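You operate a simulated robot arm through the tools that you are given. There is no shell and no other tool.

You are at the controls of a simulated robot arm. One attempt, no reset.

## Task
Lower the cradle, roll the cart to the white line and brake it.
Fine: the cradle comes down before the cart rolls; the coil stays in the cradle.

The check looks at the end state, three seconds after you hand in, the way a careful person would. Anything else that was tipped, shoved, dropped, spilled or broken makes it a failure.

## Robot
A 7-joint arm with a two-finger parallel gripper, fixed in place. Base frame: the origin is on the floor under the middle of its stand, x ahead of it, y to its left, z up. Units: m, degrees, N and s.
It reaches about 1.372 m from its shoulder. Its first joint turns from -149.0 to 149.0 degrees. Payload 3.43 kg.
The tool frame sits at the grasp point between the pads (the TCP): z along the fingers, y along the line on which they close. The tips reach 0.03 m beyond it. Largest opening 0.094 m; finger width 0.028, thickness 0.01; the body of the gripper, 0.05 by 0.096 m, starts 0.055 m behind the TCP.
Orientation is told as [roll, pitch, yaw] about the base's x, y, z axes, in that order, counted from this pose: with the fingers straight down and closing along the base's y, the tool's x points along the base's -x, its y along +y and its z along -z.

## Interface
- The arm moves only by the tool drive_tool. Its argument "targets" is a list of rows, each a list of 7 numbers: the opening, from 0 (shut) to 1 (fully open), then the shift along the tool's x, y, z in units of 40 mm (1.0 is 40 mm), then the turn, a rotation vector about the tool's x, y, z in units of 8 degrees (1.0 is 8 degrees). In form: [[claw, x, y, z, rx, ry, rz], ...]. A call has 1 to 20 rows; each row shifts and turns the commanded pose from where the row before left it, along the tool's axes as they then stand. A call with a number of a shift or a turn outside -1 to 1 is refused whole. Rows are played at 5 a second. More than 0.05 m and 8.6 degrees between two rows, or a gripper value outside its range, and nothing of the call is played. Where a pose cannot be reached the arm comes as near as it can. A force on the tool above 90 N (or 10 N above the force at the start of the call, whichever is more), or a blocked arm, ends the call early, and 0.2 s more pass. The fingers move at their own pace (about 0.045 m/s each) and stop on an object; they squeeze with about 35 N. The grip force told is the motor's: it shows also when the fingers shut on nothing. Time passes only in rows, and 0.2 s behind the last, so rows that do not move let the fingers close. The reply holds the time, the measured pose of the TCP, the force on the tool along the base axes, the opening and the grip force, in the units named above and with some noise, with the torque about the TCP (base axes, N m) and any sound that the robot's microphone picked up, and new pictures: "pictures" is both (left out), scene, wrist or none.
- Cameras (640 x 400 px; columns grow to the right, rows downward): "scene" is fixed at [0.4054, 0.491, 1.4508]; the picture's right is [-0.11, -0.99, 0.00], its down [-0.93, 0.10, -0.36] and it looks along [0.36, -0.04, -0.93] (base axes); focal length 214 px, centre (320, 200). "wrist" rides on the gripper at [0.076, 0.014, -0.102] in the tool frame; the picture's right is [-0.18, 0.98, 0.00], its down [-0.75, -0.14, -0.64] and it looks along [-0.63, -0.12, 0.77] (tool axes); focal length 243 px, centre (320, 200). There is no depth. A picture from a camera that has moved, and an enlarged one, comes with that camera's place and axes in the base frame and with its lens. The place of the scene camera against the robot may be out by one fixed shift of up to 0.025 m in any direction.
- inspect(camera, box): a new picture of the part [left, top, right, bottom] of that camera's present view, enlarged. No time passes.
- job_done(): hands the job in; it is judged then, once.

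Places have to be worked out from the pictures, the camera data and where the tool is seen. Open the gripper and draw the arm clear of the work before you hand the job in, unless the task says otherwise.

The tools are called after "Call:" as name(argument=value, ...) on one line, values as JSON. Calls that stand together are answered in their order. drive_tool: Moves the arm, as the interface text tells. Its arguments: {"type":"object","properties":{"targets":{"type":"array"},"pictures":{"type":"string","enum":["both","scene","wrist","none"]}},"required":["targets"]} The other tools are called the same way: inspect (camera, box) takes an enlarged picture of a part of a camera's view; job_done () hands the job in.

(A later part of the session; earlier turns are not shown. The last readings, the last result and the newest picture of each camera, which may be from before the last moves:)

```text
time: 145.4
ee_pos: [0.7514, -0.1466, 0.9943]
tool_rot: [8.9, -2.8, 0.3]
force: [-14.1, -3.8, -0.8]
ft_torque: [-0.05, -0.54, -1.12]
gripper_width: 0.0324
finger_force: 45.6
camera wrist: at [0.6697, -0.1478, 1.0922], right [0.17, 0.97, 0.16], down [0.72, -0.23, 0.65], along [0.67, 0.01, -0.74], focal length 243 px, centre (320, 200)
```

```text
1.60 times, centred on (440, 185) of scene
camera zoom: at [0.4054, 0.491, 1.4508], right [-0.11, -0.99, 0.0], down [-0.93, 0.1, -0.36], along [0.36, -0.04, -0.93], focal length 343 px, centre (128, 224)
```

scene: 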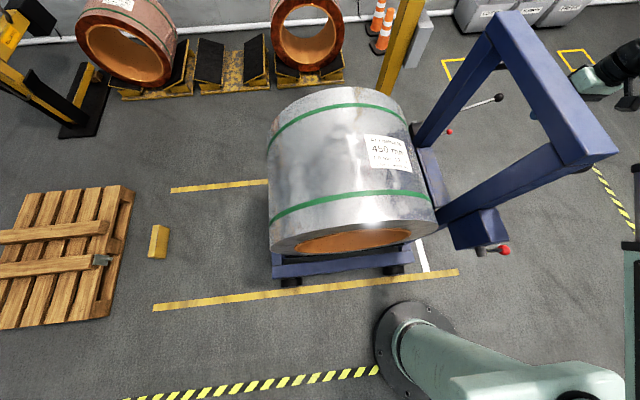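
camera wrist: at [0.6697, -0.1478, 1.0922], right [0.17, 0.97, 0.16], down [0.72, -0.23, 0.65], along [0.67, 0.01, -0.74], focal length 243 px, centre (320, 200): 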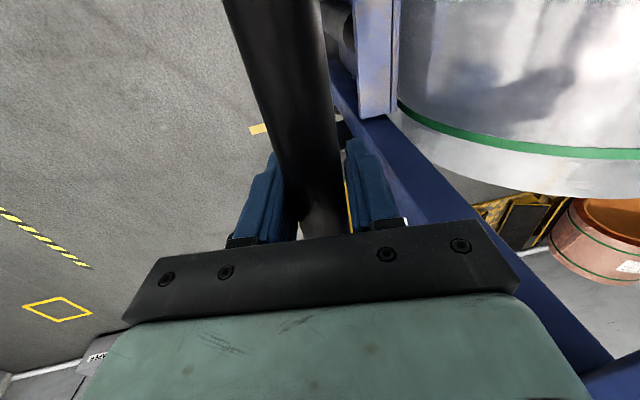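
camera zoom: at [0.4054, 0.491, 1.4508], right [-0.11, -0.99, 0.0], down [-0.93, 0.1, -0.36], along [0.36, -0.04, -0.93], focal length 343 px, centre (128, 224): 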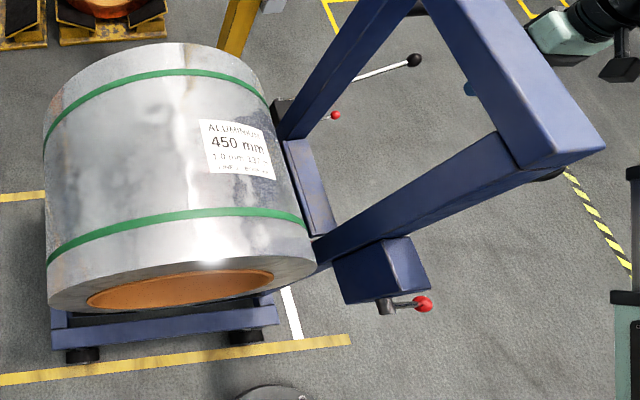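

Allowing for parallax, the base's front edge is about 0.12–0.13 m short of the line's centre. I'll roll it a bit more, gently.

Call:
drive_tool(targets=[[0, 0, -0.02, -0.003, 0, 0, 0], [0, 0, -0.04, -0.006, 0, 0, 0], [0, 0, -0.06, -0.01, 0, 0, 0], [0, 0, -0.08, -0.013, 0, 0, 0], [0, 0, -0.1, -0.016, 0, 0, 0], [0, 0, -0.12, -0.019, 0, 0, 0], [0, 0, -0.14, -0.022, 0, 0, 0], [0, 0, -0.16, -0.025, 0, 0, 0], [0, 0, -0.16, -0.025, 0, 0, 0], [0, 0, -0.16, -0.025, 0, 0, 0], [0, 0, -0.16, -0.025, 0, 0, 0], [0, 0, -0.14, -0.022, 0, 0, 0], [0, 0, -0.12, -0.019, 0, 0, 0], [0, 0, -0.1, -0.016, 0, 0, 0], [0, 0, -0.08, -0.013, 0, 0, 0], [0, 0, -0.06, -0.01, 0, 0, 0], [0, 0, -0.04, -0.006, 0, 0, 0], [0, 0, -0.02, -0.003, 0, 0, 0], [0, 0, 0, 0, 0, 0, 0], [0, 0, 0, 0, 0, 0, 0]], pictures="none")

Call:
drive_tool(targets=[[0, 0, 0, 0, 0, 0, 0], [0, 0, 0, 0, 0, 0, 0], [0, 0, 0, 0, 0, 0, 0], [0, 0, 0, 0, 0, 0, 0], [0, 0, 0, 0, 0, 0, 0], [0, 0, 0, 0, 0, 0, 0], [0, 0, 0, 0, 0, 0, 0], [0, 0, 0, 0, 0, 0, 0]], pictures="both")

Call:
inspect(camera="scene", box=[370, 190, 500, 290])

```text
time: 149.6
ee_pos: [0.753, -0.2213, 0.9939]
tool_rot: [8.3, -2.7, 0.1]
force: [-11.3, -7.3, -7.3]
ft_torque: [0.45, 0.49, -0.29]
gripper_width: 0.0322
finger_force: 45.3
```

```text
time: 151.4
ee_pos: [0.7533, -0.2153, 0.9946]
tool_rot: [8.9, -2.8, 0.4]
force: [-12.9, 9.2, -8.9]
ft_torque: [0.06, -0.34, -0.98]
gripper_width: 0.0322
finger_force: 45.2
camera wrist: at [0.6706, -0.2183, 1.0928], right [0.17, 0.97, 0.16], down [0.72, -0.23, 0.65], along [0.67, 0.01, -0.74], focal length 243 px, centre (320, 200)
```

scene: 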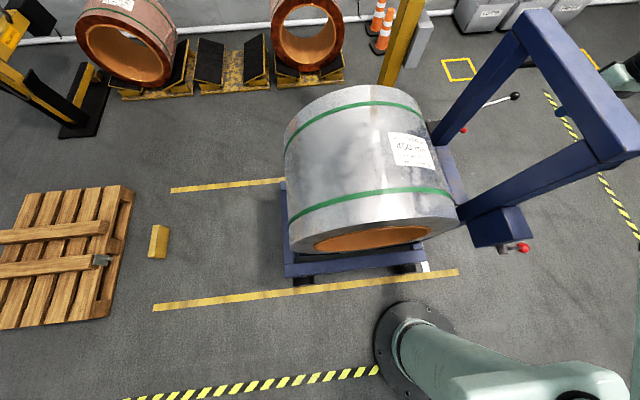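
wrist: 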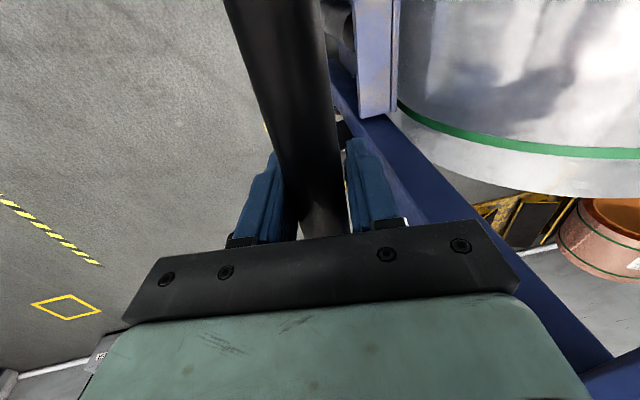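

```text
4.00 times, centred on (435, 240) of scene
camera zoom: at [0.4054, 0.491, 1.4508], right [-0.11, -0.99, 0.0], down [-0.93, 0.1, -0.36], along [0.36, -0.04, -0.93], focal length 858 px, centre (-140, 40)
```

zoom: 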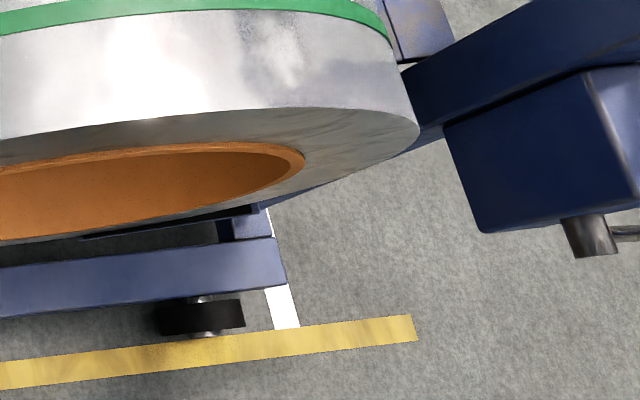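

The front edge is now about 5–7 cm from the line's centre. I'll move another 4 cm, let it settle, then release and measure from the front.

Call:
drive_tool(targets=[[0, 0, -0.02, -0.003, 0, 0, 0], [0, 0, -0.04, -0.006, 0, 0, 0], [0, 0, -0.06, -0.01, 0, 0, 0], [0, 0, -0.08, -0.013, 0, 0, 0], [0, 0, -0.1, -0.016, 0, 0, 0], [0, 0, -0.12, -0.019, 0, 0, 0], [0, 0, -0.12, -0.019, 0, 0, 0], [0, 0, -0.12, -0.019, 0, 0, 0], [0, 0, -0.1, -0.016, 0, 0, 0], [0, 0, -0.08, -0.013, 0, 0, 0], [0, 0, -0.06, -0.01, 0, 0, 0], [0, 0, -0.04, -0.006, 0, 0, 0], [0, 0, -0.02, -0.003, 0, 0, 0], [0, 0, 0, 0, 0, 0, 0], [0, 0, 0, 0, 0, 0, 0], [0, 0, 0, 0, 0, 0, 0], [0, 0, 0, 0, 0, 0, 0], [0, 0, 0, 0, 0, 0, 0], [0, 0, 0, 0, 0, 0, 0], [0, 0, 0, 0, 0, 0, 0]], pictures="none")

Call:
drive_tool(targets=[[0, 0, 0, 0, 0, 0, 0], [0, 0, 0, 0, 0, 0, 0], [0, 0, 0, 0, 0, 0, 0], [0, 0, 0, 0, 0, 0, 0], [0, 0, 0, 0, 0, 0, 0], [0, 0, 0, 0, 0, 0, 0], [0, 0, 0, 0, 0, 0, 0], [0, 0, 0, 0, 0, 0, 0]], pictures="scene")

Call:
inspect(camera="scene", box=[370, 190, 500, 290])

```text
time: 155.6
ee_pos: [0.7536, -0.2541, 0.9929]
tool_rot: [8.9, -2.9, 0.3]
force: [-3.9, 13.8, 14.8]
ft_torque: [0.0, -0.33, -0.94]
gripper_width: 0.0324
finger_force: 44.7
```

```text
time: 157.4
ee_pos: [0.7542, -0.2552, 0.9947]
tool_rot: [8.8, -2.7, 0.3]
force: [-4.3, 14.8, 11.4]
ft_torque: [-0.09, 0.43, -0.93]
gripper_width: 0.0322
finger_force: 45.1
```

scene: 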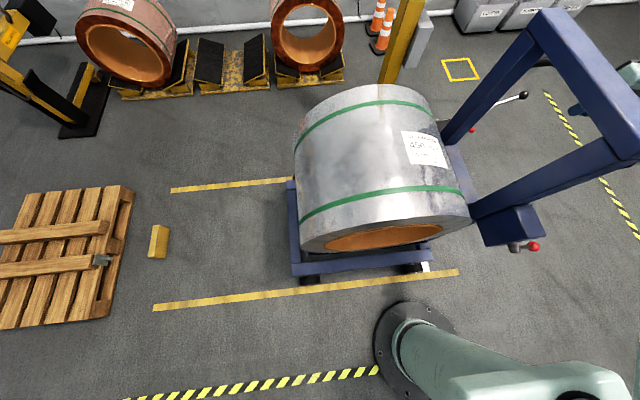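

```text
4.00 times, centred on (435, 240) of scene
camera zoom: at [0.4054, 0.491, 1.4508], right [-0.11, -0.99, 0.0], down [-0.93, 0.1, -0.36], along [0.36, -0.04, -0.93], focal length 858 px, centre (-140, 40)
```

zoom: 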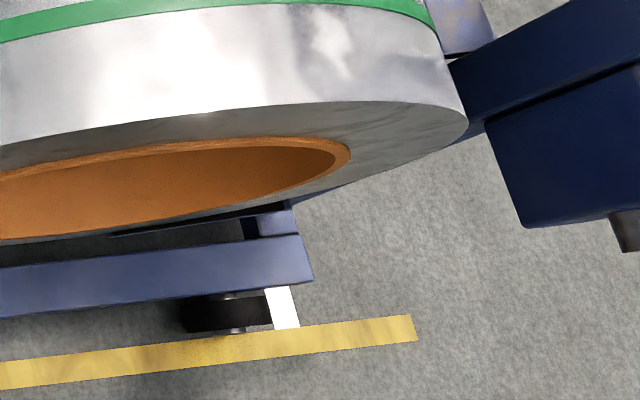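

Bar at y -0.255, and the cart is at rest. By the scene view the front edge is at the line; I'll release the bar and check from the front with the wrist camera.

Call:
drive_tool(targets=[[0.5, 0, 0, 0, 0, 0, 0], [1, 0, 0, 0, 0, 0, 0], [1, 0, 0, 0, 0, 0, 0], [1, 0, 0, 0, 0, 0, 0], [1, 0, 0, -0.3, 0, 0, 0], [1, 0, 0, -0.5, 0, 0, 0], [1, 0, 0, -0.5, 0, 0, 0], [1, 0, 0, -0.5, 0, 0, 0], [1, 0, 0, -0.5, 0, 0, 0], [1, 0, 0, -0.4, 0, 0, 0], [1, 0, -0.3, -0.1, 0, 0, 0], [1, 0, -0.6, -0.1, 0, 0, 0], [1, 0, -0.7, -0.1, 0, 0, 0], [1, 0, -0.7, -0.1, 0, 0, 0], [1, 0, -0.7, -0.1, 0, 0, 0], [1, 0, -0.7, -0.1, 0, 0, 0], [1, 0, -0.7, -0.1, 0, 0, 0], [1, 0, -0.7, -0.1, 0, 0, 0], [1, 0, -0.7, -0.1, 0, 0, 0], [1, 0, 0, 0, 0, 0, 0]], pictures="both")

```text
time: 161.6
ee_pos: [0.7498, -0.5111, 1.1006]
tool_rot: [8.8, -2.8, 0.3]
force: [0.3, -0.1, 0.3]
ft_torque: [-0.01, 0.03, 0.03]
gripper_width: 0.0941
finger_force: 0.0
camera wrist: at [0.6664, -0.5132, 1.1987], right [0.17, 0.97, 0.16], down [0.72, -0.23, 0.65], along [0.67, 0.0, -0.74], focal length 243 px, centre (320, 200)
```

scene: 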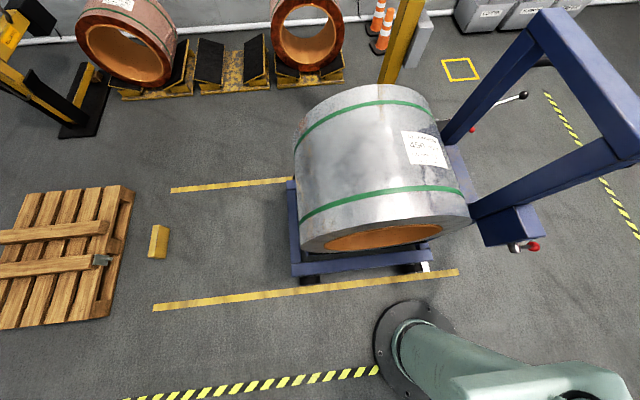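
wrist: 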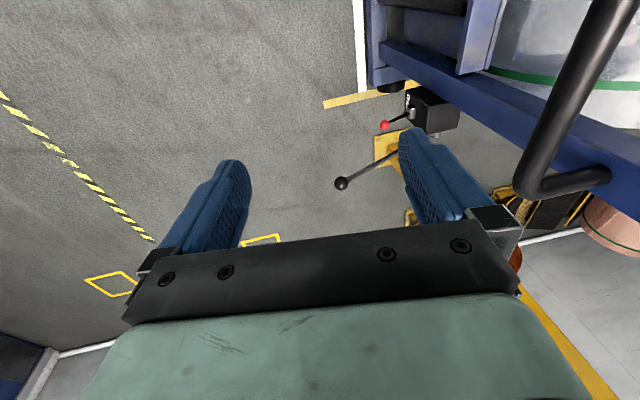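

The cart stayed put when released. The wrist view shows the base front right next to the line; I'll zoom in on it.

Call:
inspect(camera="wrist", box=[310, 0, 450, 110])

```text
3.64 times, centred on (380, 55) of wrist
camera zoom: at [0.6664, -0.5132, 1.1987], right [0.17, 0.97, 0.16], down [0.72, -0.23, 0.65], along [0.67, 0.0, -0.74], focal length 882 px, centre (102, 727)
```

zoom: 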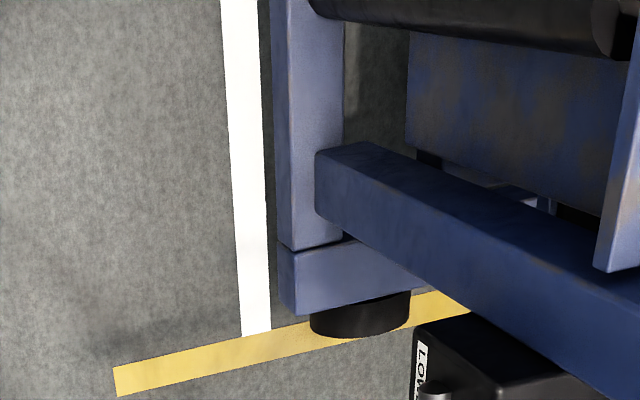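

Measured from here, the line runs from y -0.167 to -0.207 and the base's front edge is at about -0.165, just touching its near edge. I'd like the edge nearer the middle of the line, so I'll take the bar once more and ease it about 2 cm further.

Call:
drive_tool(targets=[[1, 0, 0.4, 0.06, 0, 0, 0], [1, 0, 0.7, 0.1, 0, 0, 0], [1, 0, 0.7, 0.1, 0, 0, 0], [1, 0, 0.7, 0.1, 0, 0, 0], [1, 0, 0.7, 0.1, 0, 0, 0], [1, 0, 0.7, 0.1, 0, 0, 0], [1, 0, 0.7, 0.1, 0, 0, 0], [1, 0, 0.7, 0.1, 0, 0, 0], [1, 0, 0.5, 0.1, 0, 0, 0], [1, 0, 0.3, 0.04, 0, 0, 0], [1, 0, 0, 0, 0, 0, 0]], pictures="wrist")

```text
time: 164.0
ee_pos: [0.7483, -0.2605, 1.1034]
tool_rot: [8.8, -2.8, 0.3]
force: [0.0, -0.5, 0.4]
ft_torque: [-0.03, -0.01, -0.01]
gripper_width: 0.0939
finger_force: 0.1
camera wrist: at [0.6654, -0.2629, 1.2012], right [0.17, 0.97, 0.16], down [0.72, -0.23, 0.65], along [0.67, 0.0, -0.74], focal length 243 px, centre (320, 200)
```

wrist: 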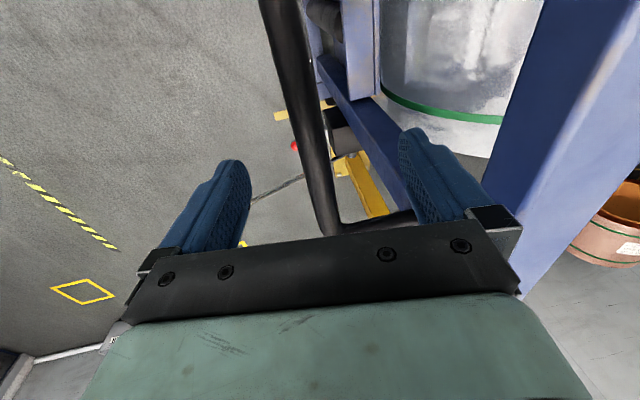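

The bar is at y -0.257. I'll centre on it, descend and close.

Call:
drive_tool(targets=[[1, 0, -0.16, 0.2, 0, 0, 0], [1, 0, -0.16, 0.4, 0, 0, 0], [1, 0, 0, 0.55, 0, 0, 0], [1, 0, 0, 0.55, 0, 0, 0], [1, 0, 0, 0.55, 0, 0, 0], [1, 0, 0, 0.45, 0, 0, 0], [1, 0, 0, 0, 0, 0, 0], [0, 0, 0, 0, 0, 0, 0], [0, 0, 0, 0, 0, 0, 0], [0, 0, 0, 0, 0, 0, 0], [0, 0, 0, 0, 0, 0, 0], [0, 0, 0, 0, 0, 0, 0]], pictures="none")

Call:
drive_tool(targets=[[0, 0, -0.02, -0.003, 0, 0, 0], [0, 0, -0.04, -0.006, 0, 0, 0], [0, 0, -0.06, -0.009, 0, 0, 0], [0, 0, -0.08, -0.012, 0, 0, 0], [0, 0, -0.08, -0.012, 0, 0, 0], [0, 0, -0.08, -0.012, 0, 0, 0], [0, 0, -0.06, -0.009, 0, 0, 0], [0, 0, -0.04, -0.006, 0, 0, 0], [0, 0, -0.02, -0.003, 0, 0, 0], [0, 0, 0, 0, 0, 0, 0], [0, 0, 0, 0, 0, 0, 0], [0, 0, 0, 0, 0, 0, 0], [0, 0, 0, 0, 0, 0, 0], [0, 0, 0, 0, 0, 0, 0], [0, 0, 0, 0, 0, 0, 0], [0, 0, 0, 0, 0, 0, 0], [0, 0, 0, 0, 0, 0, 0]], pictures="both")

```text
time: 166.6
ee_pos: [0.7543, -0.2542, 0.9935]
tool_rot: [8.8, -2.8, 0.2]
force: [0.4, 9.0, 0.5]
ft_torque: [0.04, 0.06, -0.65]
gripper_width: 0.0324
finger_force: 40.6
```

```text
time: 170.2
ee_pos: [0.7536, -0.2763, 0.9931]
tool_rot: [8.8, -2.9, 0.3]
force: [2.5, -16.5, 6.0]
ft_torque: [0.01, -0.02, -0.99]
gripper_width: 0.0325
finger_force: 44.9
camera wrist: at [0.6712, -0.2791, 1.092], right [0.17, 0.97, 0.16], down [0.72, -0.23, 0.65], along [0.67, 0.0, -0.74], focal length 243 px, centre (320, 200)
```

scene: 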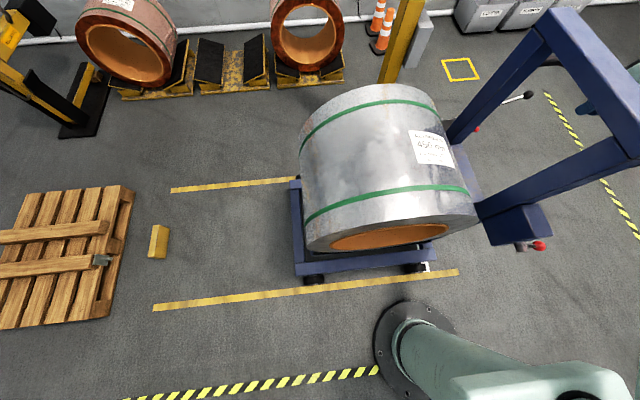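
wrist: 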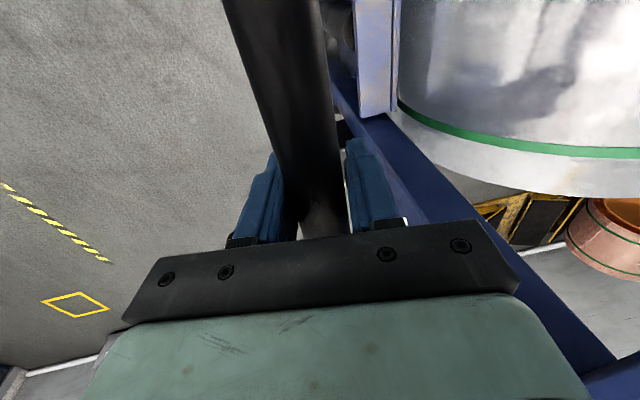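

The cart moved 21 mm, so the front edge should now be near the middle of the line. I'll relieve the residual force, release and back off.

Call:
drive_tool(targets=[[0, 0, -0.04, -0.006, 0, 0, 0], [0, 0, -0.03, -0.005, 0, 0, 0], [0, 0, 0, 0, 0, 0, 0], [0, 0, 0, 0, 0, 0, 0], [0, 0, 0, 0, 0, 0, 0], [0.5, 0, 0, 0, 0, 0, 0], [1, 0, 0, 0, 0, 0, 0], [1, 0, 0, 0, 0, 0, 0], [1, 0, 0, -0.3, 0, 0, 0], [1, 0, 0, -0.5, 0, 0, 0], [1, 0, 0, -0.5, 0, 0, 0], [1, 0, 0, -0.5, 0, 0, 0], [1, 0, 0, -0.5, 0, 0, 0], [1, 0, 0, -0.4, 0, 0, 0], [1, 0, -0.4, -0.1, 0, 0, 0], [1, 0, -0.7, -0.1, 0, 0, 0], [1, 0, -0.7, -0.1, 0, 0, 0], [1, 0, -0.7, -0.1, 0, 0, 0], [1, 0, -0.7, -0.1, 0, 0, 0], [1, 0, -0.7, -0.1, 0, 0, 0]], pictures="none")

Call:
drive_tool(targets=[[1, 0, -0.7, -0.1, 0, 0, 0], [1, 0, -0.7, -0.1, 0, 0, 0], [1, 0, -0.7, -0.1, 0, 0, 0], [1, 0, 0, 0, 0, 0, 0]], pictures="both")

Call:
inspect(camera="wrist", box=[310, 0, 450, 110])

```text
time: 174.4
ee_pos: [0.749, -0.4546, 1.0994]
tool_rot: [8.7, -2.8, 0.4]
force: [0.5, 0.7, -0.5]
ft_torque: [-0.03, 0.01, -0.01]
gripper_width: 0.0939
finger_force: 0.1
```

```text
time: 175.4
ee_pos: [0.7523, -0.539, 1.0989]
tool_rot: [8.8, -2.8, 0.4]
force: [0.3, 0.6, 0.3]
ft_torque: [-0.01, -0.01, 0.02]
gripper_width: 0.0941
finger_force: 0.1
camera wrist: at [0.669, -0.5412, 1.1978], right [0.17, 0.97, 0.16], down [0.72, -0.23, 0.65], along [0.67, 0.0, -0.74], focal length 243 px, centre (320, 200)
```

scene: 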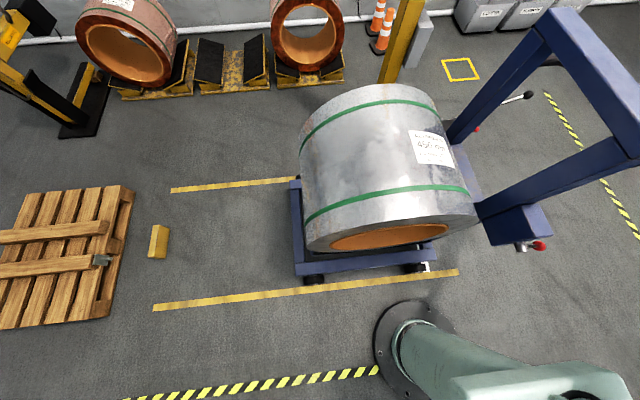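
wrist: 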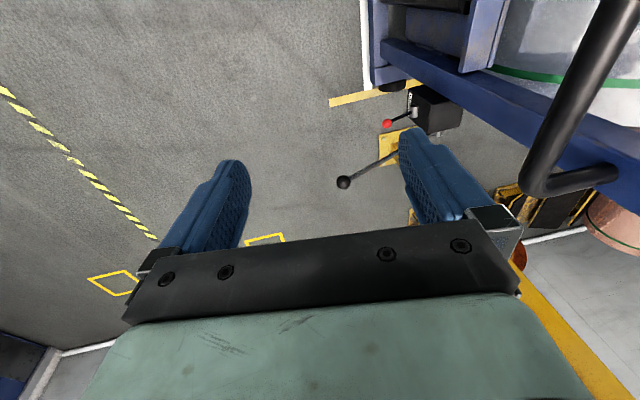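

```text
3.64 times, centred on (380, 55) of wrist
camera zoom: at [0.669, -0.5412, 1.1978], right [0.17, 0.97, 0.16], down [0.72, -0.23, 0.65], along [0.67, 0.0, -0.74], focal length 882 px, centre (102, 727)
```

zoom: 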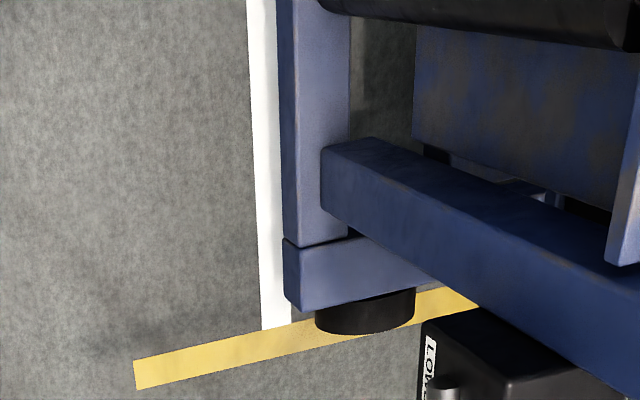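

The front edge is now over the line's middle (about -0.186 against -0.187). Next is the brake: the knob should be near (0.43, -0.30, 0.655). I'll turn to the finger-forward pose here, in free space.

Call:
drive_tool(targets=[[1, 0, 0, 0, 0, 0, 0.6], [1, 0, 0, 0, 0, 0, 0.8], [1, 0, 0, 0, 0, 0, 0.8], [1, 0, 0, 0, 0, 0, 0.8], [1, 0, 0, 0, 0, 0, 0.8], [1, 0, 0, 0, 0, 0, 0.8], [1, 0, 0, 0, 0, 0, 0.8], [1, 0, 0, 0, 0, 0, 0.8], [1, 0, 0, 0, 0, 0, 0.8], [1, 0, 0, 0, 0, 0, 0.8], [1, 0, 0, 0, 0, 0, 0.8], [1, 0, 0, 0, 0, 0, 0.8], [1, 0, 0, 0, 0, 0, 0.8], [1, 0, 0, 0, 0, 0, 0.8], [1, 0, 0, 0, 0, 0, 0.3], [1, 0, 0, 0, 0, 0, 0]], pictures="scene")

Call:
drive_tool(targets=[[1, 0, 0, 0, 0, 0.6, 0], [1, 0, 0, 0, 0, 0.8, 0], [1, 0, 0, 0, 0, 0.8, 0], [1, 0, 0, 0, 0, 0.8, 0], [1, 0, 0, 0, 0, 0.8, 0], [1, 0, 0, 0, 0, 0.8, 0], [1, 0, 0, 0, 0, 0.8, 0], [1, 0, 0, 0, 0, 0.8, 0], [1, 0, 0, 0, 0, 0.8, 0], [1, 0, 0, 0, 0, 0.8, 0], [1, 0, 0, 0, 0, 0.8, 0], [1, 0, 0, 0, 0, 0.8, 0], [1, 0, 0, 0, 0, 0, 0]], pictures="both")

```text
time: 178.8
ee_pos: [0.7506, -0.5376, 1.0987]
tool_rot: [2.9, 8.7, -89.7]
force: [0.7, 0.0, -0.6]
ft_torque: [-0.06, 0.0, -0.01]
gripper_width: 0.0941
finger_force: 0.1
```

scene: 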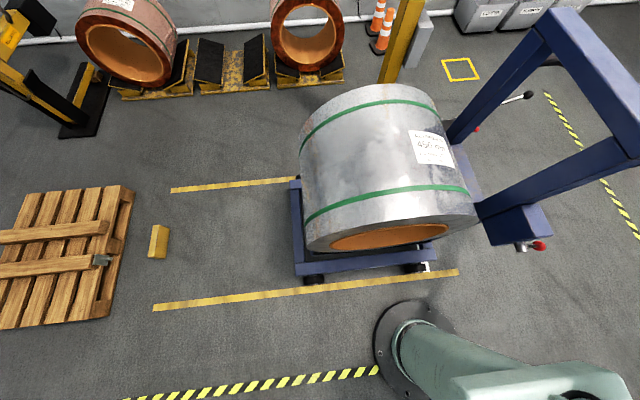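

```text
time: 181.6
ee_pos: [0.903, -0.3971, 0.9176]
tool_rot: [42.6, 76.3, -56.1]
force: [0.4, -0.1, 0.7]
ft_torque: [-0.02, 0.04, 0.03]
gripper_width: 0.0939
finger_force: 0.1
out of reach, approached as far as the arm can: row 2, 3, 4, 5, 6, 7, 8, 9, 10, 11, 12
camera wrist: at [0.8893, -0.4839, 1.0101], right [0.99, -0.17, -0.02], down [-0.14, -0.75, -0.64], along [0.09, 0.64, -0.77], focal length 243 px, centre (320, 200)
```

scene: 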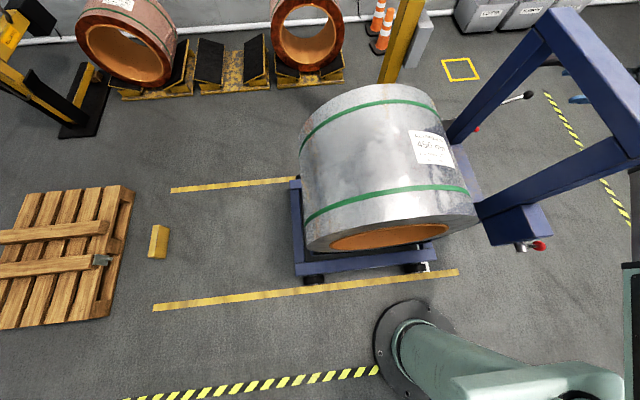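
wrist: 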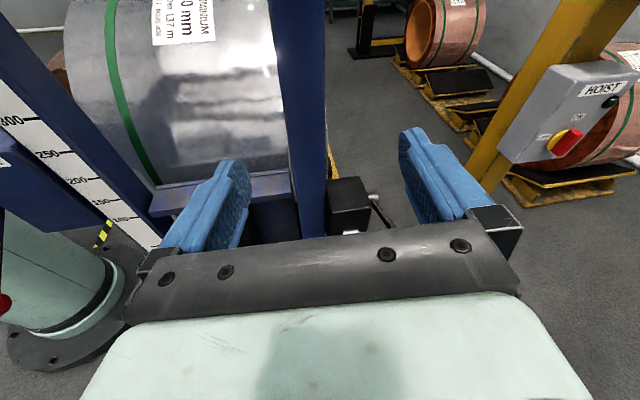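

In this area the arm cannot point the fingers toward +y; it drifted to (0.90, -0.40, 0.92) but touched nothing (forces are zero). At this azimuth I'll work the brake from above with the fingers down instead. First I'll back off and turn the fingers down again.

Call:
drive_tool(targets=[[1, 0, 0, -0.4, 0, 0, 0], [1, 0, 0, -0.6, 0, 0, 0], [1, 0, 0, -0.6, 0, 0, 0], [1, 0, 0, -0.4, 0, -0.5, 0], [1, 0, 0, 0, 0, -0.8, 0], [1, 0, 0, 0, 0, -0.8, 0], [1, 0, 0, 0, 0, -0.8, 0], [1, 0, 0, 0, 0, -0.8, 0], [1, 0, 0, 0, 0, -0.8, 0], [1, 0, 0, 0, 0, -0.8, 0], [1, 0, 0, 0, 0, -0.8, 0], [1, 0, 0, 0, 0, -0.8, 0], [1, 0, 0, 0, 0, -0.8, 0], [1, 0, 0, 0, 0, 0, 0]], pictures="both")

```text
time: 184.6
ee_pos: [0.9143, -0.4444, 0.9225]
tool_rot: [9.7, 17.9, -95.0]
force: [1.2, 0.5, -0.6]
ft_torque: [-0.02, 0.01, -0.02]
gripper_width: 0.0942
finger_force: 0.1
out of reach, approached as far as the arm can: row 1, 2, 3, 4
camera wrist: at [0.9123, -0.4044, 1.0433], right [0.95, -0.31, 0.1], down [-0.33, -0.88, 0.35], along [-0.02, -0.36, -0.93], focal length 243 px, centre (320, 200)
```

scene: 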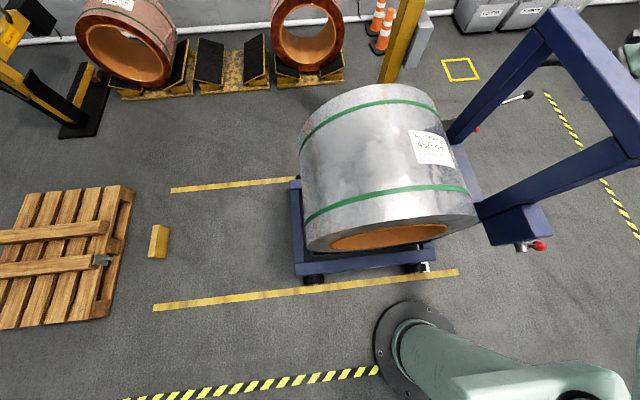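
wrist: 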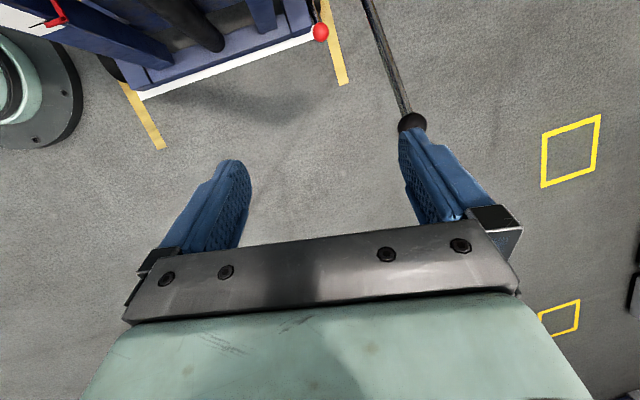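

The fingers point nearly down again and nothing has been touched; the view even shows the cart's front right on the white line. I'll move off to the free area, level the tool and turn the yaw toward +60°.

Call:
drive_tool(targets=[[1, -0.2, -0.3, -0.4, 0, 0, 0], [1, -0.35, -0.52, -0.4, 0, 0, 0], [1, -0.35, -0.52, -0.4, 0, 0, 0], [1, -0.35, -0.52, -0.38, 0, 0, 0], [1, -0.35, -0.52, -0.38, 0, 0, 0], [1, -0.35, -0.52, -0.38, 0, 0, 0], [1, -0.35, -0.52, -0.38, 0, 0, 0], [1, -0.35, -0.52, -0.38, 0, 0, 0], [1, -0.35, -0.52, -0.38, 0, 0, 0], [1, -0.35, -0.52, -0.38, 0, 0, 0], [1, -0.35, -0.52, -0.38, 0, 0, 0], [1, 0, 0, 0, 0.39, -0.75, 0], [1, 0, 0, 0, 0.39, -0.75, 0], [1, 0, 0, 0, 0.39, -0.75, 0], [1, 0, 0, 0, 0, 0, 0]], pictures="both")

```text
time: 187.8
ee_pos: [0.6531, -0.6034, 0.9996]
tool_rot: [0.0, -0.1, -96.6]
force: [0.3, -0.8, -0.5]
ft_torque: [-0.01, -0.02, -0.01]
gripper_width: 0.0942
finger_force: 0.0
camera wrist: at [0.675, -0.5293, 1.1017], right [0.96, -0.29, 0.0], down [-0.23, -0.73, 0.64], along [-0.19, -0.61, -0.77], focal length 243 px, centre (320, 200)
```

scene: 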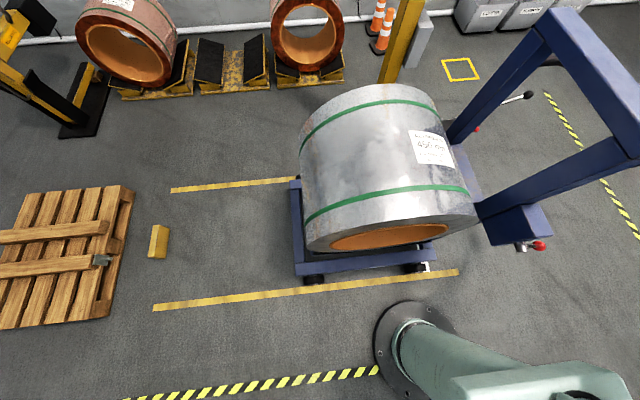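
wrist: 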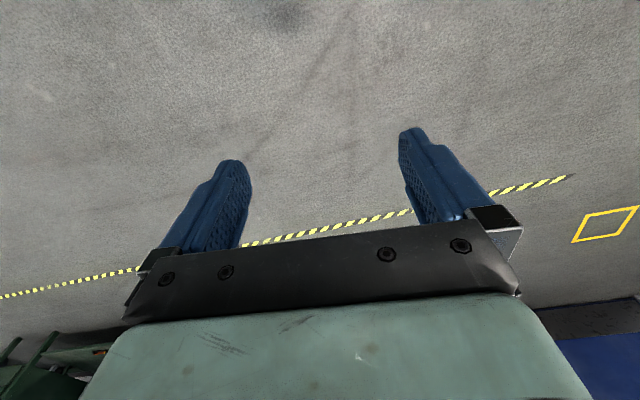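

Level now. I'll turn the yaw the long way round so the camera ends up on the free side of the hand.

Call:
drive_tool(targets=[[1, 0, 0, 0, 0, 0, -0.6], [1, 0, 0, 0, 0, 0, -0.85], [1, 0, 0, 0, 0, 0, -0.85], [1, 0, 0, 0, 0, 0, -0.85], [1, 0, 0, 0, 0, 0, -0.85], [1, 0, 0, 0, 0, 0, -0.85], [1, 0, 0, 0, 0, 0, -0.85], [1, 0, 0, 0, 0, 0, -0.85], [1, 0, 0, 0, 0, 0, -0.85], [1, 0, 0, 0, 0, 0, -0.85], [1, 0, 0, 0, 0, 0, -0.85], [1, 0, 0, 0, 0, 0, -0.85], [1, 0, 0, 0, 0, 0, -0.85], [1, 0, 0, 0, 0, 0, -0.85], [1, 0, 0, 0, 0, 0, -0.85], [1, 0, 0, 0, 0, 0, -0.85], [1, 0, 0, 0, 0, 0, -0.85], [1, 0, 0, 0, 0, 0, -0.85], [1, 0, 0, 0, 0, 0, 0]], pictures="wrist")

```text
time: 191.8
ee_pos: [0.6525, -0.6031, 1.0]
tool_rot: [0.0, 0.0, 24.1]
force: [0.4, -0.4, -0.3]
ft_torque: [0.0, 0.01, 0.04]
gripper_width: 0.0939
finger_force: 0.1
camera wrist: at [0.5762, -0.6211, 1.102], right [-0.23, 0.97, 0.0], down [0.75, 0.18, 0.64], along [0.62, 0.15, -0.77], focal length 243 px, centre (320, 200)
```

wrist: 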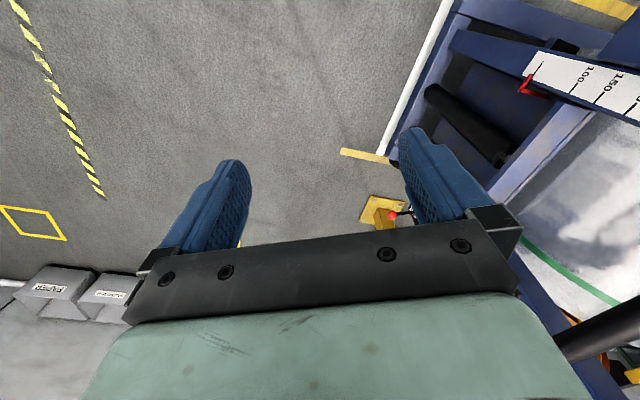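

Continuing the turn to about yaw 70.

Call:
drive_tool(targets=[[1, 0, 0, 0, 0, 0, -0.6], [1, 0, 0, 0, 0, 0, -0.85], [1, 0, 0, 0, 0, 0, -0.85], [1, 0, 0, 0, 0, 0, -0.85], [1, 0, 0, 0, 0, 0, -0.85], [1, 0, 0, 0, 0, 0, -0.85], [1, 0, 0, 0, 0, 0, -0.85], [1, 0, 0, 0, 0, 0, 0]], pictures="both")

```text
time: 193.6
ee_pos: [0.654, -0.603, 0.9996]
tool_rot: [0.0, 0.0, 69.6]
force: [0.4, 0.3, 0.6]
ft_torque: [-0.04, 0.01, -0.02]
gripper_width: 0.0943
finger_force: 0.0
camera wrist: at [0.6123, -0.6695, 1.1018], right [-0.86, 0.52, 0.0], down [0.39, 0.66, 0.64], along [0.33, 0.55, -0.77], focal length 243 px, centre (320, 200)
```

scene: 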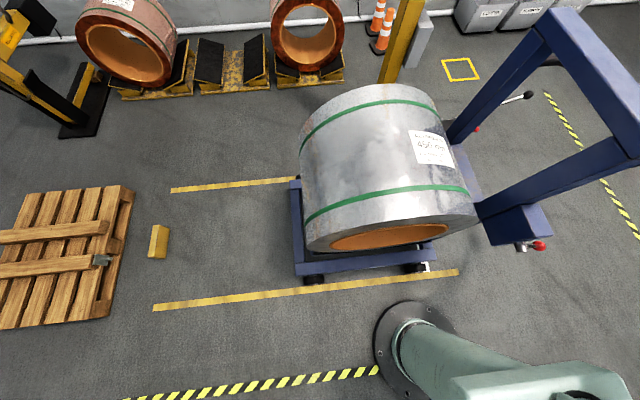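
wrist: 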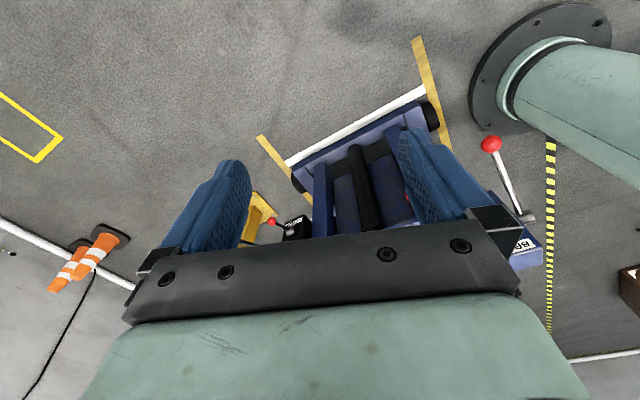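

This is a clear view: the cart's front is on the white line and the brake knob is at (0.434, -0.297, 0.655), as predicted. I'll move toward a point above and in front of the knob.

Call:
drive_tool(targets=[[1, -0.15, 0.3, 0.2, 0, 0, 0], [1, -0.25, 0.54, 0.31, 0, 0, 0], [1, -0.25, 0.54, 0.31, 0, 0, 0], [1, -0.25, 0.54, 0.31, 0, 0, 0], [1, -0.25, 0.54, 0.31, 0, 0, 0], [1, -0.25, 0.54, 0.31, 0, 0, 0], [1, -0.25, 0.54, 0.31, 0, 0, 0], [1, -0.25, 0.54, 0.31, 0, 0, 0], [1, -0.25, 0.54, 0.31, 0, 0, 0], [1, -0.25, 0.54, 0.31, 0, 0, 0], [1, -0.25, 0.54, 0.31, 0, 0, 0], [1, -0.25, 0.54, 0.31, 0, 0, 0], [1, 0, 0, 0, 0, 0, 0]], pictures="both")

```text
time: 196.4
ee_pos: [0.46, -0.4065, 0.8566]
tool_rot: [0.0, 0.0, 69.5]
force: [-1.3, 0.2, 0.4]
ft_torque: [0.01, 0.01, -0.01]
gripper_width: 0.0941
finger_force: 0.0
camera wrist: at [0.4182, -0.4727, 0.9581], right [-0.86, 0.52, 0.0], down [0.4, 0.66, 0.64], along [0.33, 0.55, -0.77], focal length 243 px, centre (320, 200)
```

scene: 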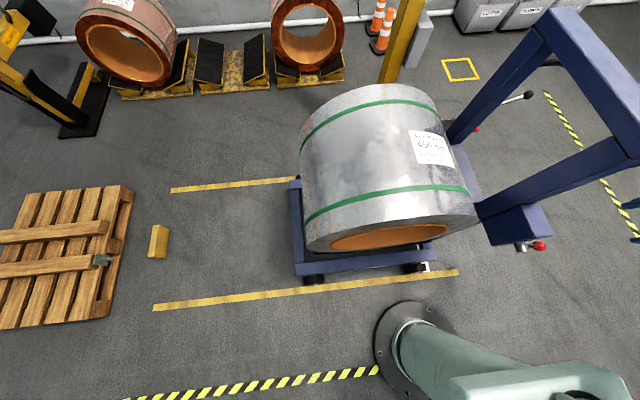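
wrist: 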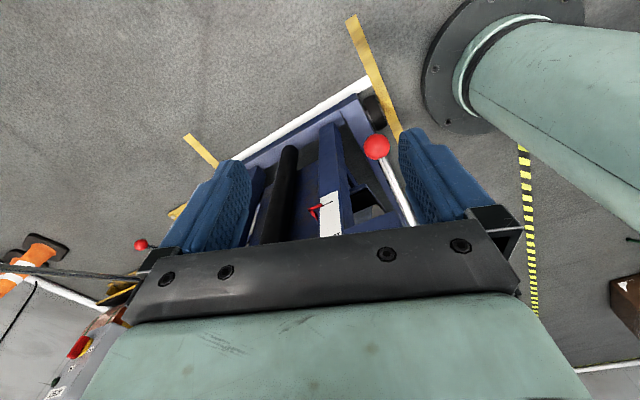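

The arm reaches here, and the knob is confirmed at (0.433, -0.297, 0.655). I'll position directly above it.

Call:
drive_tool(targets=[[1, -0.3, 0.2, 0.2, 0, 0, 0], [1, -0.5, 0.34, 0.4, 0, 0, 0], [1, -0.5, 0.34, 0.4, 0, 0, 0], [1, -0.5, 0.34, 0.4, 0, 0, 0], [1, -0.35, 0.24, 0.3, 0, 0, 0], [1, -0.18, 0.13, 0.2, 0, 0, 0], [1, 0, 0, 0, 0, 0, 0]], pictures="both")

```text
time: 198.0
ee_pos: [0.4507, -0.3102, 0.7782]
tool_rot: [0.2, -0.2, 69.5]
force: [-0.3, 0.1, 0.3]
ft_torque: [-0.02, 0.04, 0.02]
gripper_width: 0.0941
finger_force: 0.0
out of reach, approached as far as the arm can: row 5, 6
camera wrist: at [0.4095, -0.3777, 0.8806], right [-0.86, 0.52, 0.0], down [0.4, 0.66, 0.64], along [0.33, 0.55, -0.77], focal length 243 px, centre (320, 200)
```

scene: 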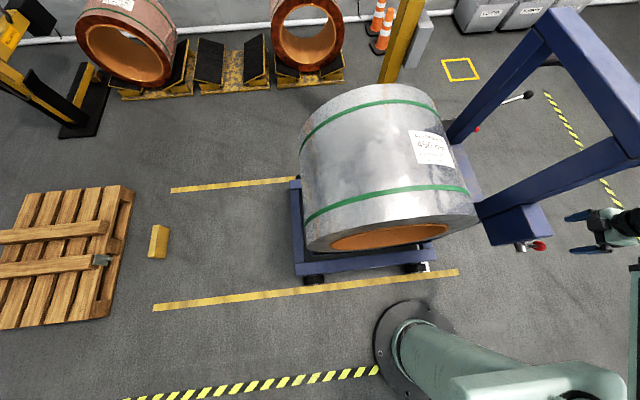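
wrist: 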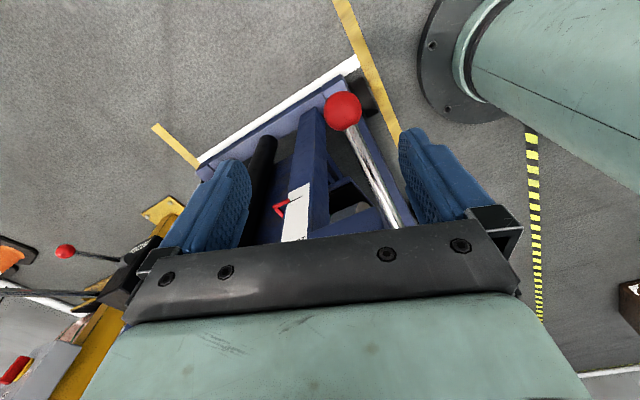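

The arm runs into its fold limit directly above the knob, so I'll lean the hand about 22° (wrist away along -y) to gain room and check again.

Call:
drive_tool(targets=[[1, 0, 0, 0, -0.24, -0.645, 0], [1, 0, 0, 0, -0.24, -0.645, 0], [1, 0, 0, 0, -0.24, -0.645, 0], [1, 0, 0, 0, -0.24, -0.645, 0], [1, 0, 0, 0, 0, 0, 0]], pictures="both")

```text
time: 199.2
ee_pos: [0.4504, -0.31, 0.7783]
tool_rot: [8.0, -20.6, 68.1]
force: [0.1, -0.2, 0.3]
ft_torque: [-0.01, 0.03, 0.01]
gripper_width: 0.0941
finger_force: 0.0
camera wrist: at [0.4087, -0.4109, 0.8477], right [-0.86, 0.48, 0.19], down [0.39, 0.37, 0.84], along [0.33, 0.8, -0.5], focal length 243 px, centre (320, 200)
```

scene: 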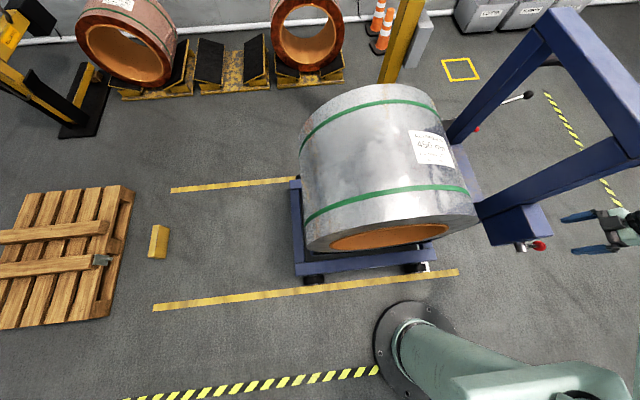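
wrist: 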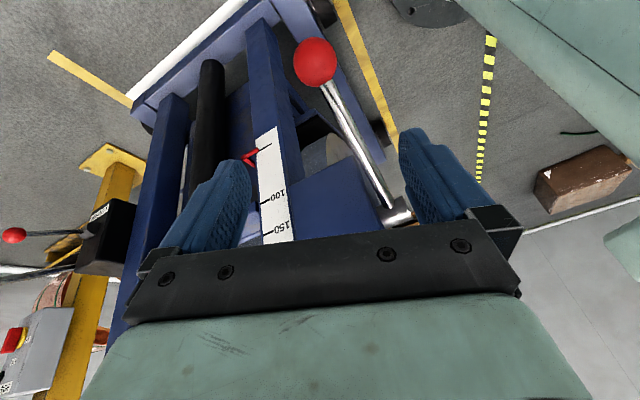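

With the lean it works. The knob is at (0.4335, -0.297, 0.655), and the lever rod will pass freely between the fingers. I'll line up about 10 cm back along the finger direction.

Call:
drive_tool(targets=[[1, 0.3, 0.03, 0.1, 0, 0, 0], [1, 0.36, 0.04, 0.2, 0, 0, 0], [1, 0.3, 0.03, 0.18, 0, 0, 0], [1, 0, 0, 0, 0, 0, 0]], pictures="wrist")

```text
time: 200.2
ee_pos: [0.4333, -0.3362, 0.7488]
tool_rot: [8.0, -20.5, 68.0]
force: [-0.1, 0.5, -0.3]
ft_torque: [0.0, 0.0, -0.04]
gripper_width: 0.0938
finger_force: 0.1
camera wrist: at [0.3911, -0.4367, 0.817], right [-0.86, 0.48, 0.19], down [0.4, 0.37, 0.84], along [0.33, 0.8, -0.5], focal length 243 px, centre (320, 200)
```

wrist: 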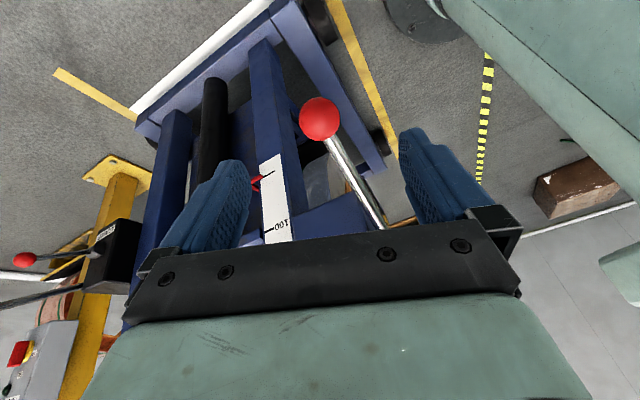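

Aligned: the knob is about 10 cm straight along the fingers. I'll go down and close on it.

Call:
drive_tool(targets=[[1, 0, 0, 0.4, 0, 0, 0], [1, -0.01, 0, 0.5, 0, 0, 0], [1, -0.01, 0, 0.55, 0, 0, 0], [1, -0.01, 0, 0.55, 0, 0, 0], [1, -0.01, 0, 0.5, 0, 0, 0], [1, 0, 0, 0, 0, 0, 0]], pictures="wrist")

```text
time: 201.6
ee_pos: [0.4332, -0.2965, 0.6553]
tool_rot: [8.0, -20.6, 68.2]
force: [-0.3, -0.4, 0.2]
ft_torque: [-0.01, -0.04, -0.02]
gripper_width: 0.0943
finger_force: 0.1
camera wrist: at [0.3918, -0.3974, 0.7246], right [-0.86, 0.48, 0.19], down [0.39, 0.37, 0.84], along [0.33, 0.8, -0.5], focal length 243 px, centre (320, 200)
```

wrist: 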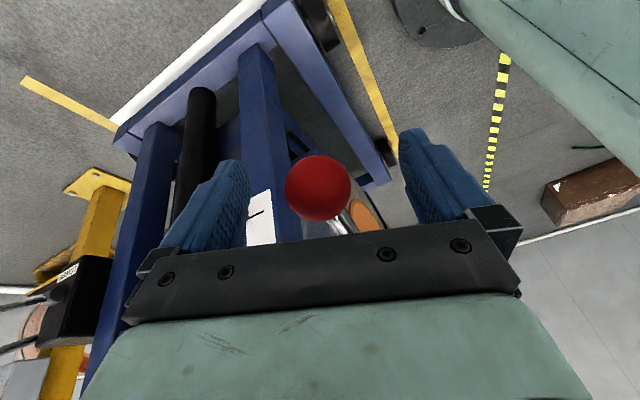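

The knob sits exactly at the grasp point. Closing.

Call:
drive_tool(targets=[[0, 0, 0, 0, 0, 0, 0], [0, 0, 0, 0, 0, 0, 0], [0, 0, 0, 0, 0, 0, 0], [0, 0, 0, 0, 0, 0, 0], [0, 0, 0, 0, 0, 0, 0]], pictures="none")

```text
time: 202.8
ee_pos: [0.4344, -0.298, 0.6557]
tool_rot: [7.8, -20.7, 68.1]
force: [17.0, -1.5, 0.2]
ft_torque: [0.1, -0.11, -0.1]
gripper_width: 0.0359
finger_force: 43.4
```

Gripped with little force. I'll raise the lever along its arc in small chunks.

Call:
drive_tool(targets=[[0, 0.043, -0.016, -0.341, 0, 0, 0], [0, 0.014, -0.006, -0.344, 0, 0, 0], [0, -0.014, 0.005, -0.344, 0, 0, 0], [0, 0, 0, 0, 0, 0, 0]], pictures="wrist")

```text
time: 203.8
ee_pos: [0.4341, -0.3137, 0.6923]
tool_rot: [7.8, -20.6, 68.0]
force: [28.8, 5.5, -5.6]
ft_torque: [-0.95, 0.25, 0.12]
gripper_width: 0.0357
finger_force: 45.1
camera wrist: at [0.3926, -0.4143, 0.7614], right [-0.86, 0.48, 0.19], down [0.39, 0.37, 0.84], along [0.33, 0.8, -0.5], focal length 243 px, centre (320, 200)
```

wrist: 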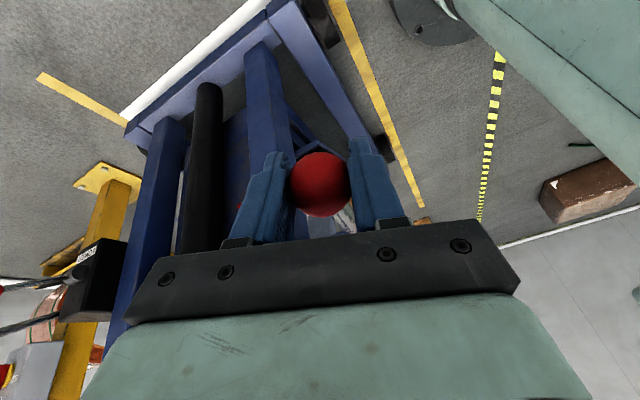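

It moves freely. I'll continue, easing the sideways load a little.

Call:
drive_tool(targets=[[0, -0.042, -0.03, -0.341, 0, 0, 0], [0, -0.069, -0.015, -0.335, 0, 0, 0], [0, -0.096, 0.01, -0.328, 0, 0, 0], [0, -0.122, 0.03, -0.317, 0, 0, 0], [0, 0, 0, 0, 0, 0, 0]], pictures="both")

```text
time: 205.0
ee_pos: [0.4356, -0.3217, 0.7479]
tool_rot: [8.4, -20.5, 68.0]
force: [-32.2, 4.4, -6.3]
ft_torque: [-0.67, 0.47, 0.08]
gripper_width: 0.0355
finger_force: 45.5
camera wrist: at [0.3946, -0.4217, 0.8165], right [-0.86, 0.48, 0.2], down [0.4, 0.37, 0.84], along [0.33, 0.8, -0.51], focal length 243 px, centre (320, 200)
```

scene: 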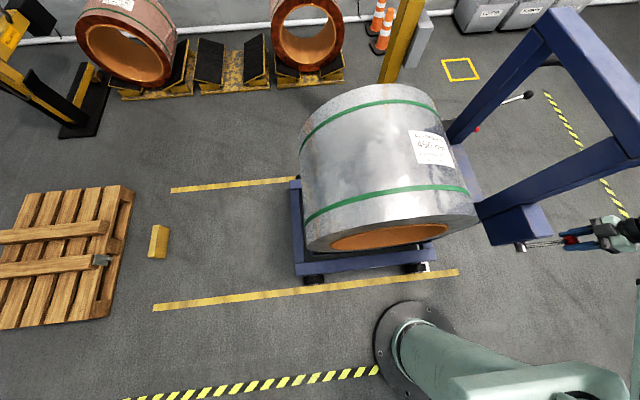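
wrist: 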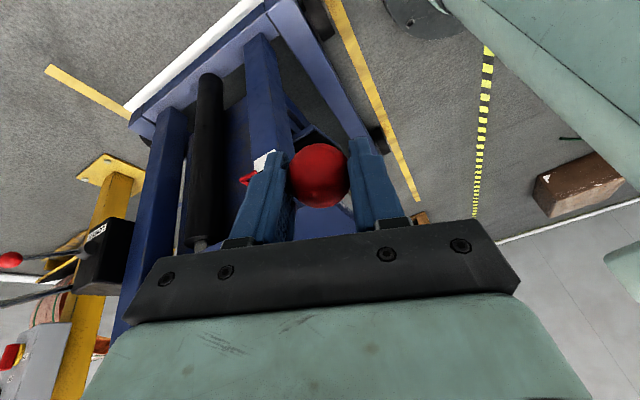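

The cart hasn't shifted. Continuing the arc with a small sideways correction back.

Call:
drive_tool(targets=[[0, -0.148, 0.08, -0.305, 0, 0, 0], [0, -0.173, 0.085, -0.289, 0, 0, 0], [0, -0.196, 0.085, -0.271, 0, 0, 0], [0, -0.217, 0.08, -0.252, 0, 0, 0], [0, 0, 0, 0, 0, 0, 0]], pictures="both")

```text
time: 206.2
ee_pos: [0.437, -0.3119, 0.8012]
tool_rot: [7.8, -20.5, 68.0]
force: [-9.0, -13.9, -1.7]
ft_torque: [-1.27, 0.37, 0.18]
gripper_width: 0.0355
finger_force: 45.1
camera wrist: at [0.3956, -0.4115, 0.8704], right [-0.86, 0.48, 0.19], down [0.4, 0.37, 0.84], along [0.33, 0.79, -0.51], focal length 243 px, centre (320, 200)
```

scene: 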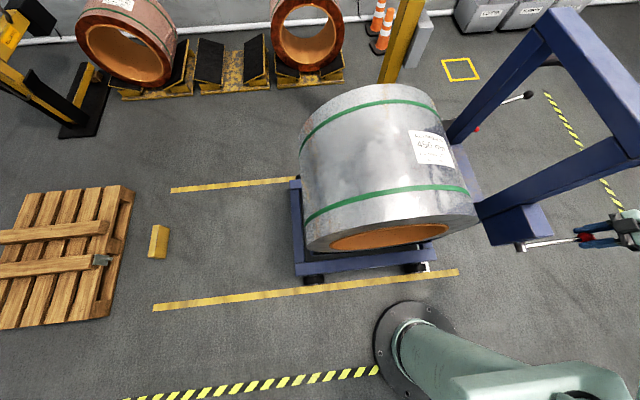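
wrist: 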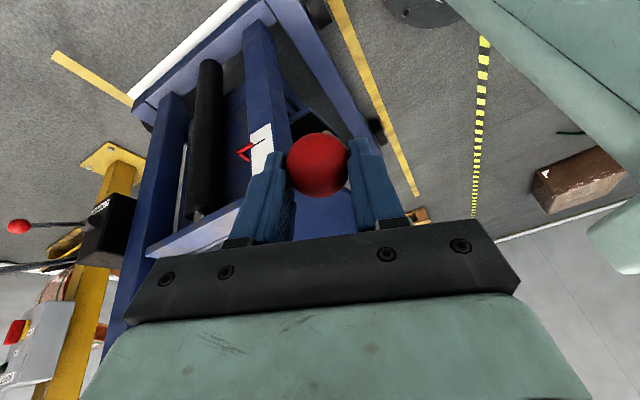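

At about 23° now and moving easily. Continuing to the top.

Call:
drive_tool(targets=[[0, -0.237, 0.087, -0.231, 0, 0, 0], [0, -0.255, 0.094, -0.208, 0, 0, 0], [0, -0.272, 0.1, -0.184, 0, 0, 0], [0, 0, 0, 0, 0, 0, 0]], pictures="both")

```text
time: 207.2
ee_pos: [0.4395, -0.2905, 0.8368]
tool_rot: [7.7, -20.5, 68.0]
force: [12.8, -39.3, 21.2]
ft_torque: [-0.94, 0.04, 0.17]
gripper_width: 0.0353
finger_force: 44.9
camera wrist: at [0.3976, -0.3907, 0.9053], right [-0.86, 0.48, 0.19], down [0.39, 0.37, 0.84], along [0.34, 0.79, -0.51], focal length 243 px, centre (320, 200)
```

scene: 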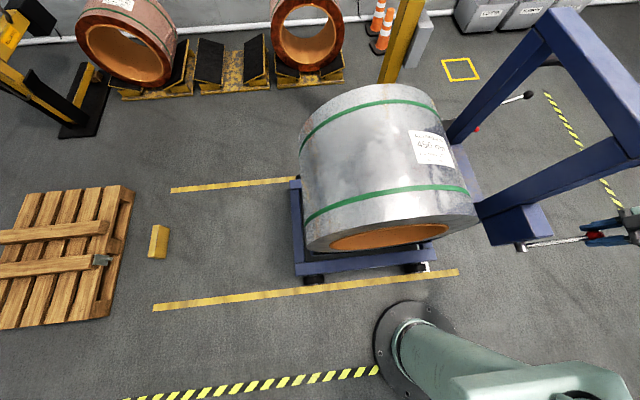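
wrist: 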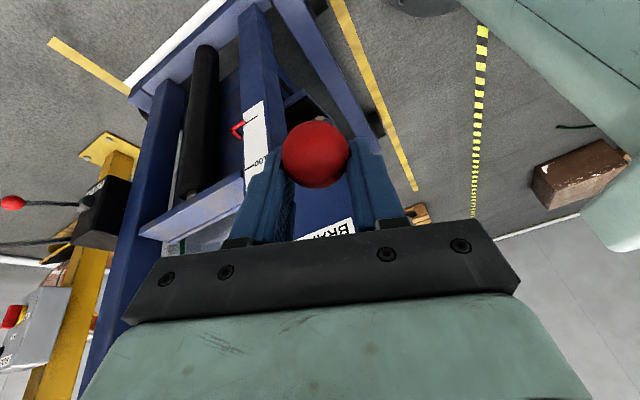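

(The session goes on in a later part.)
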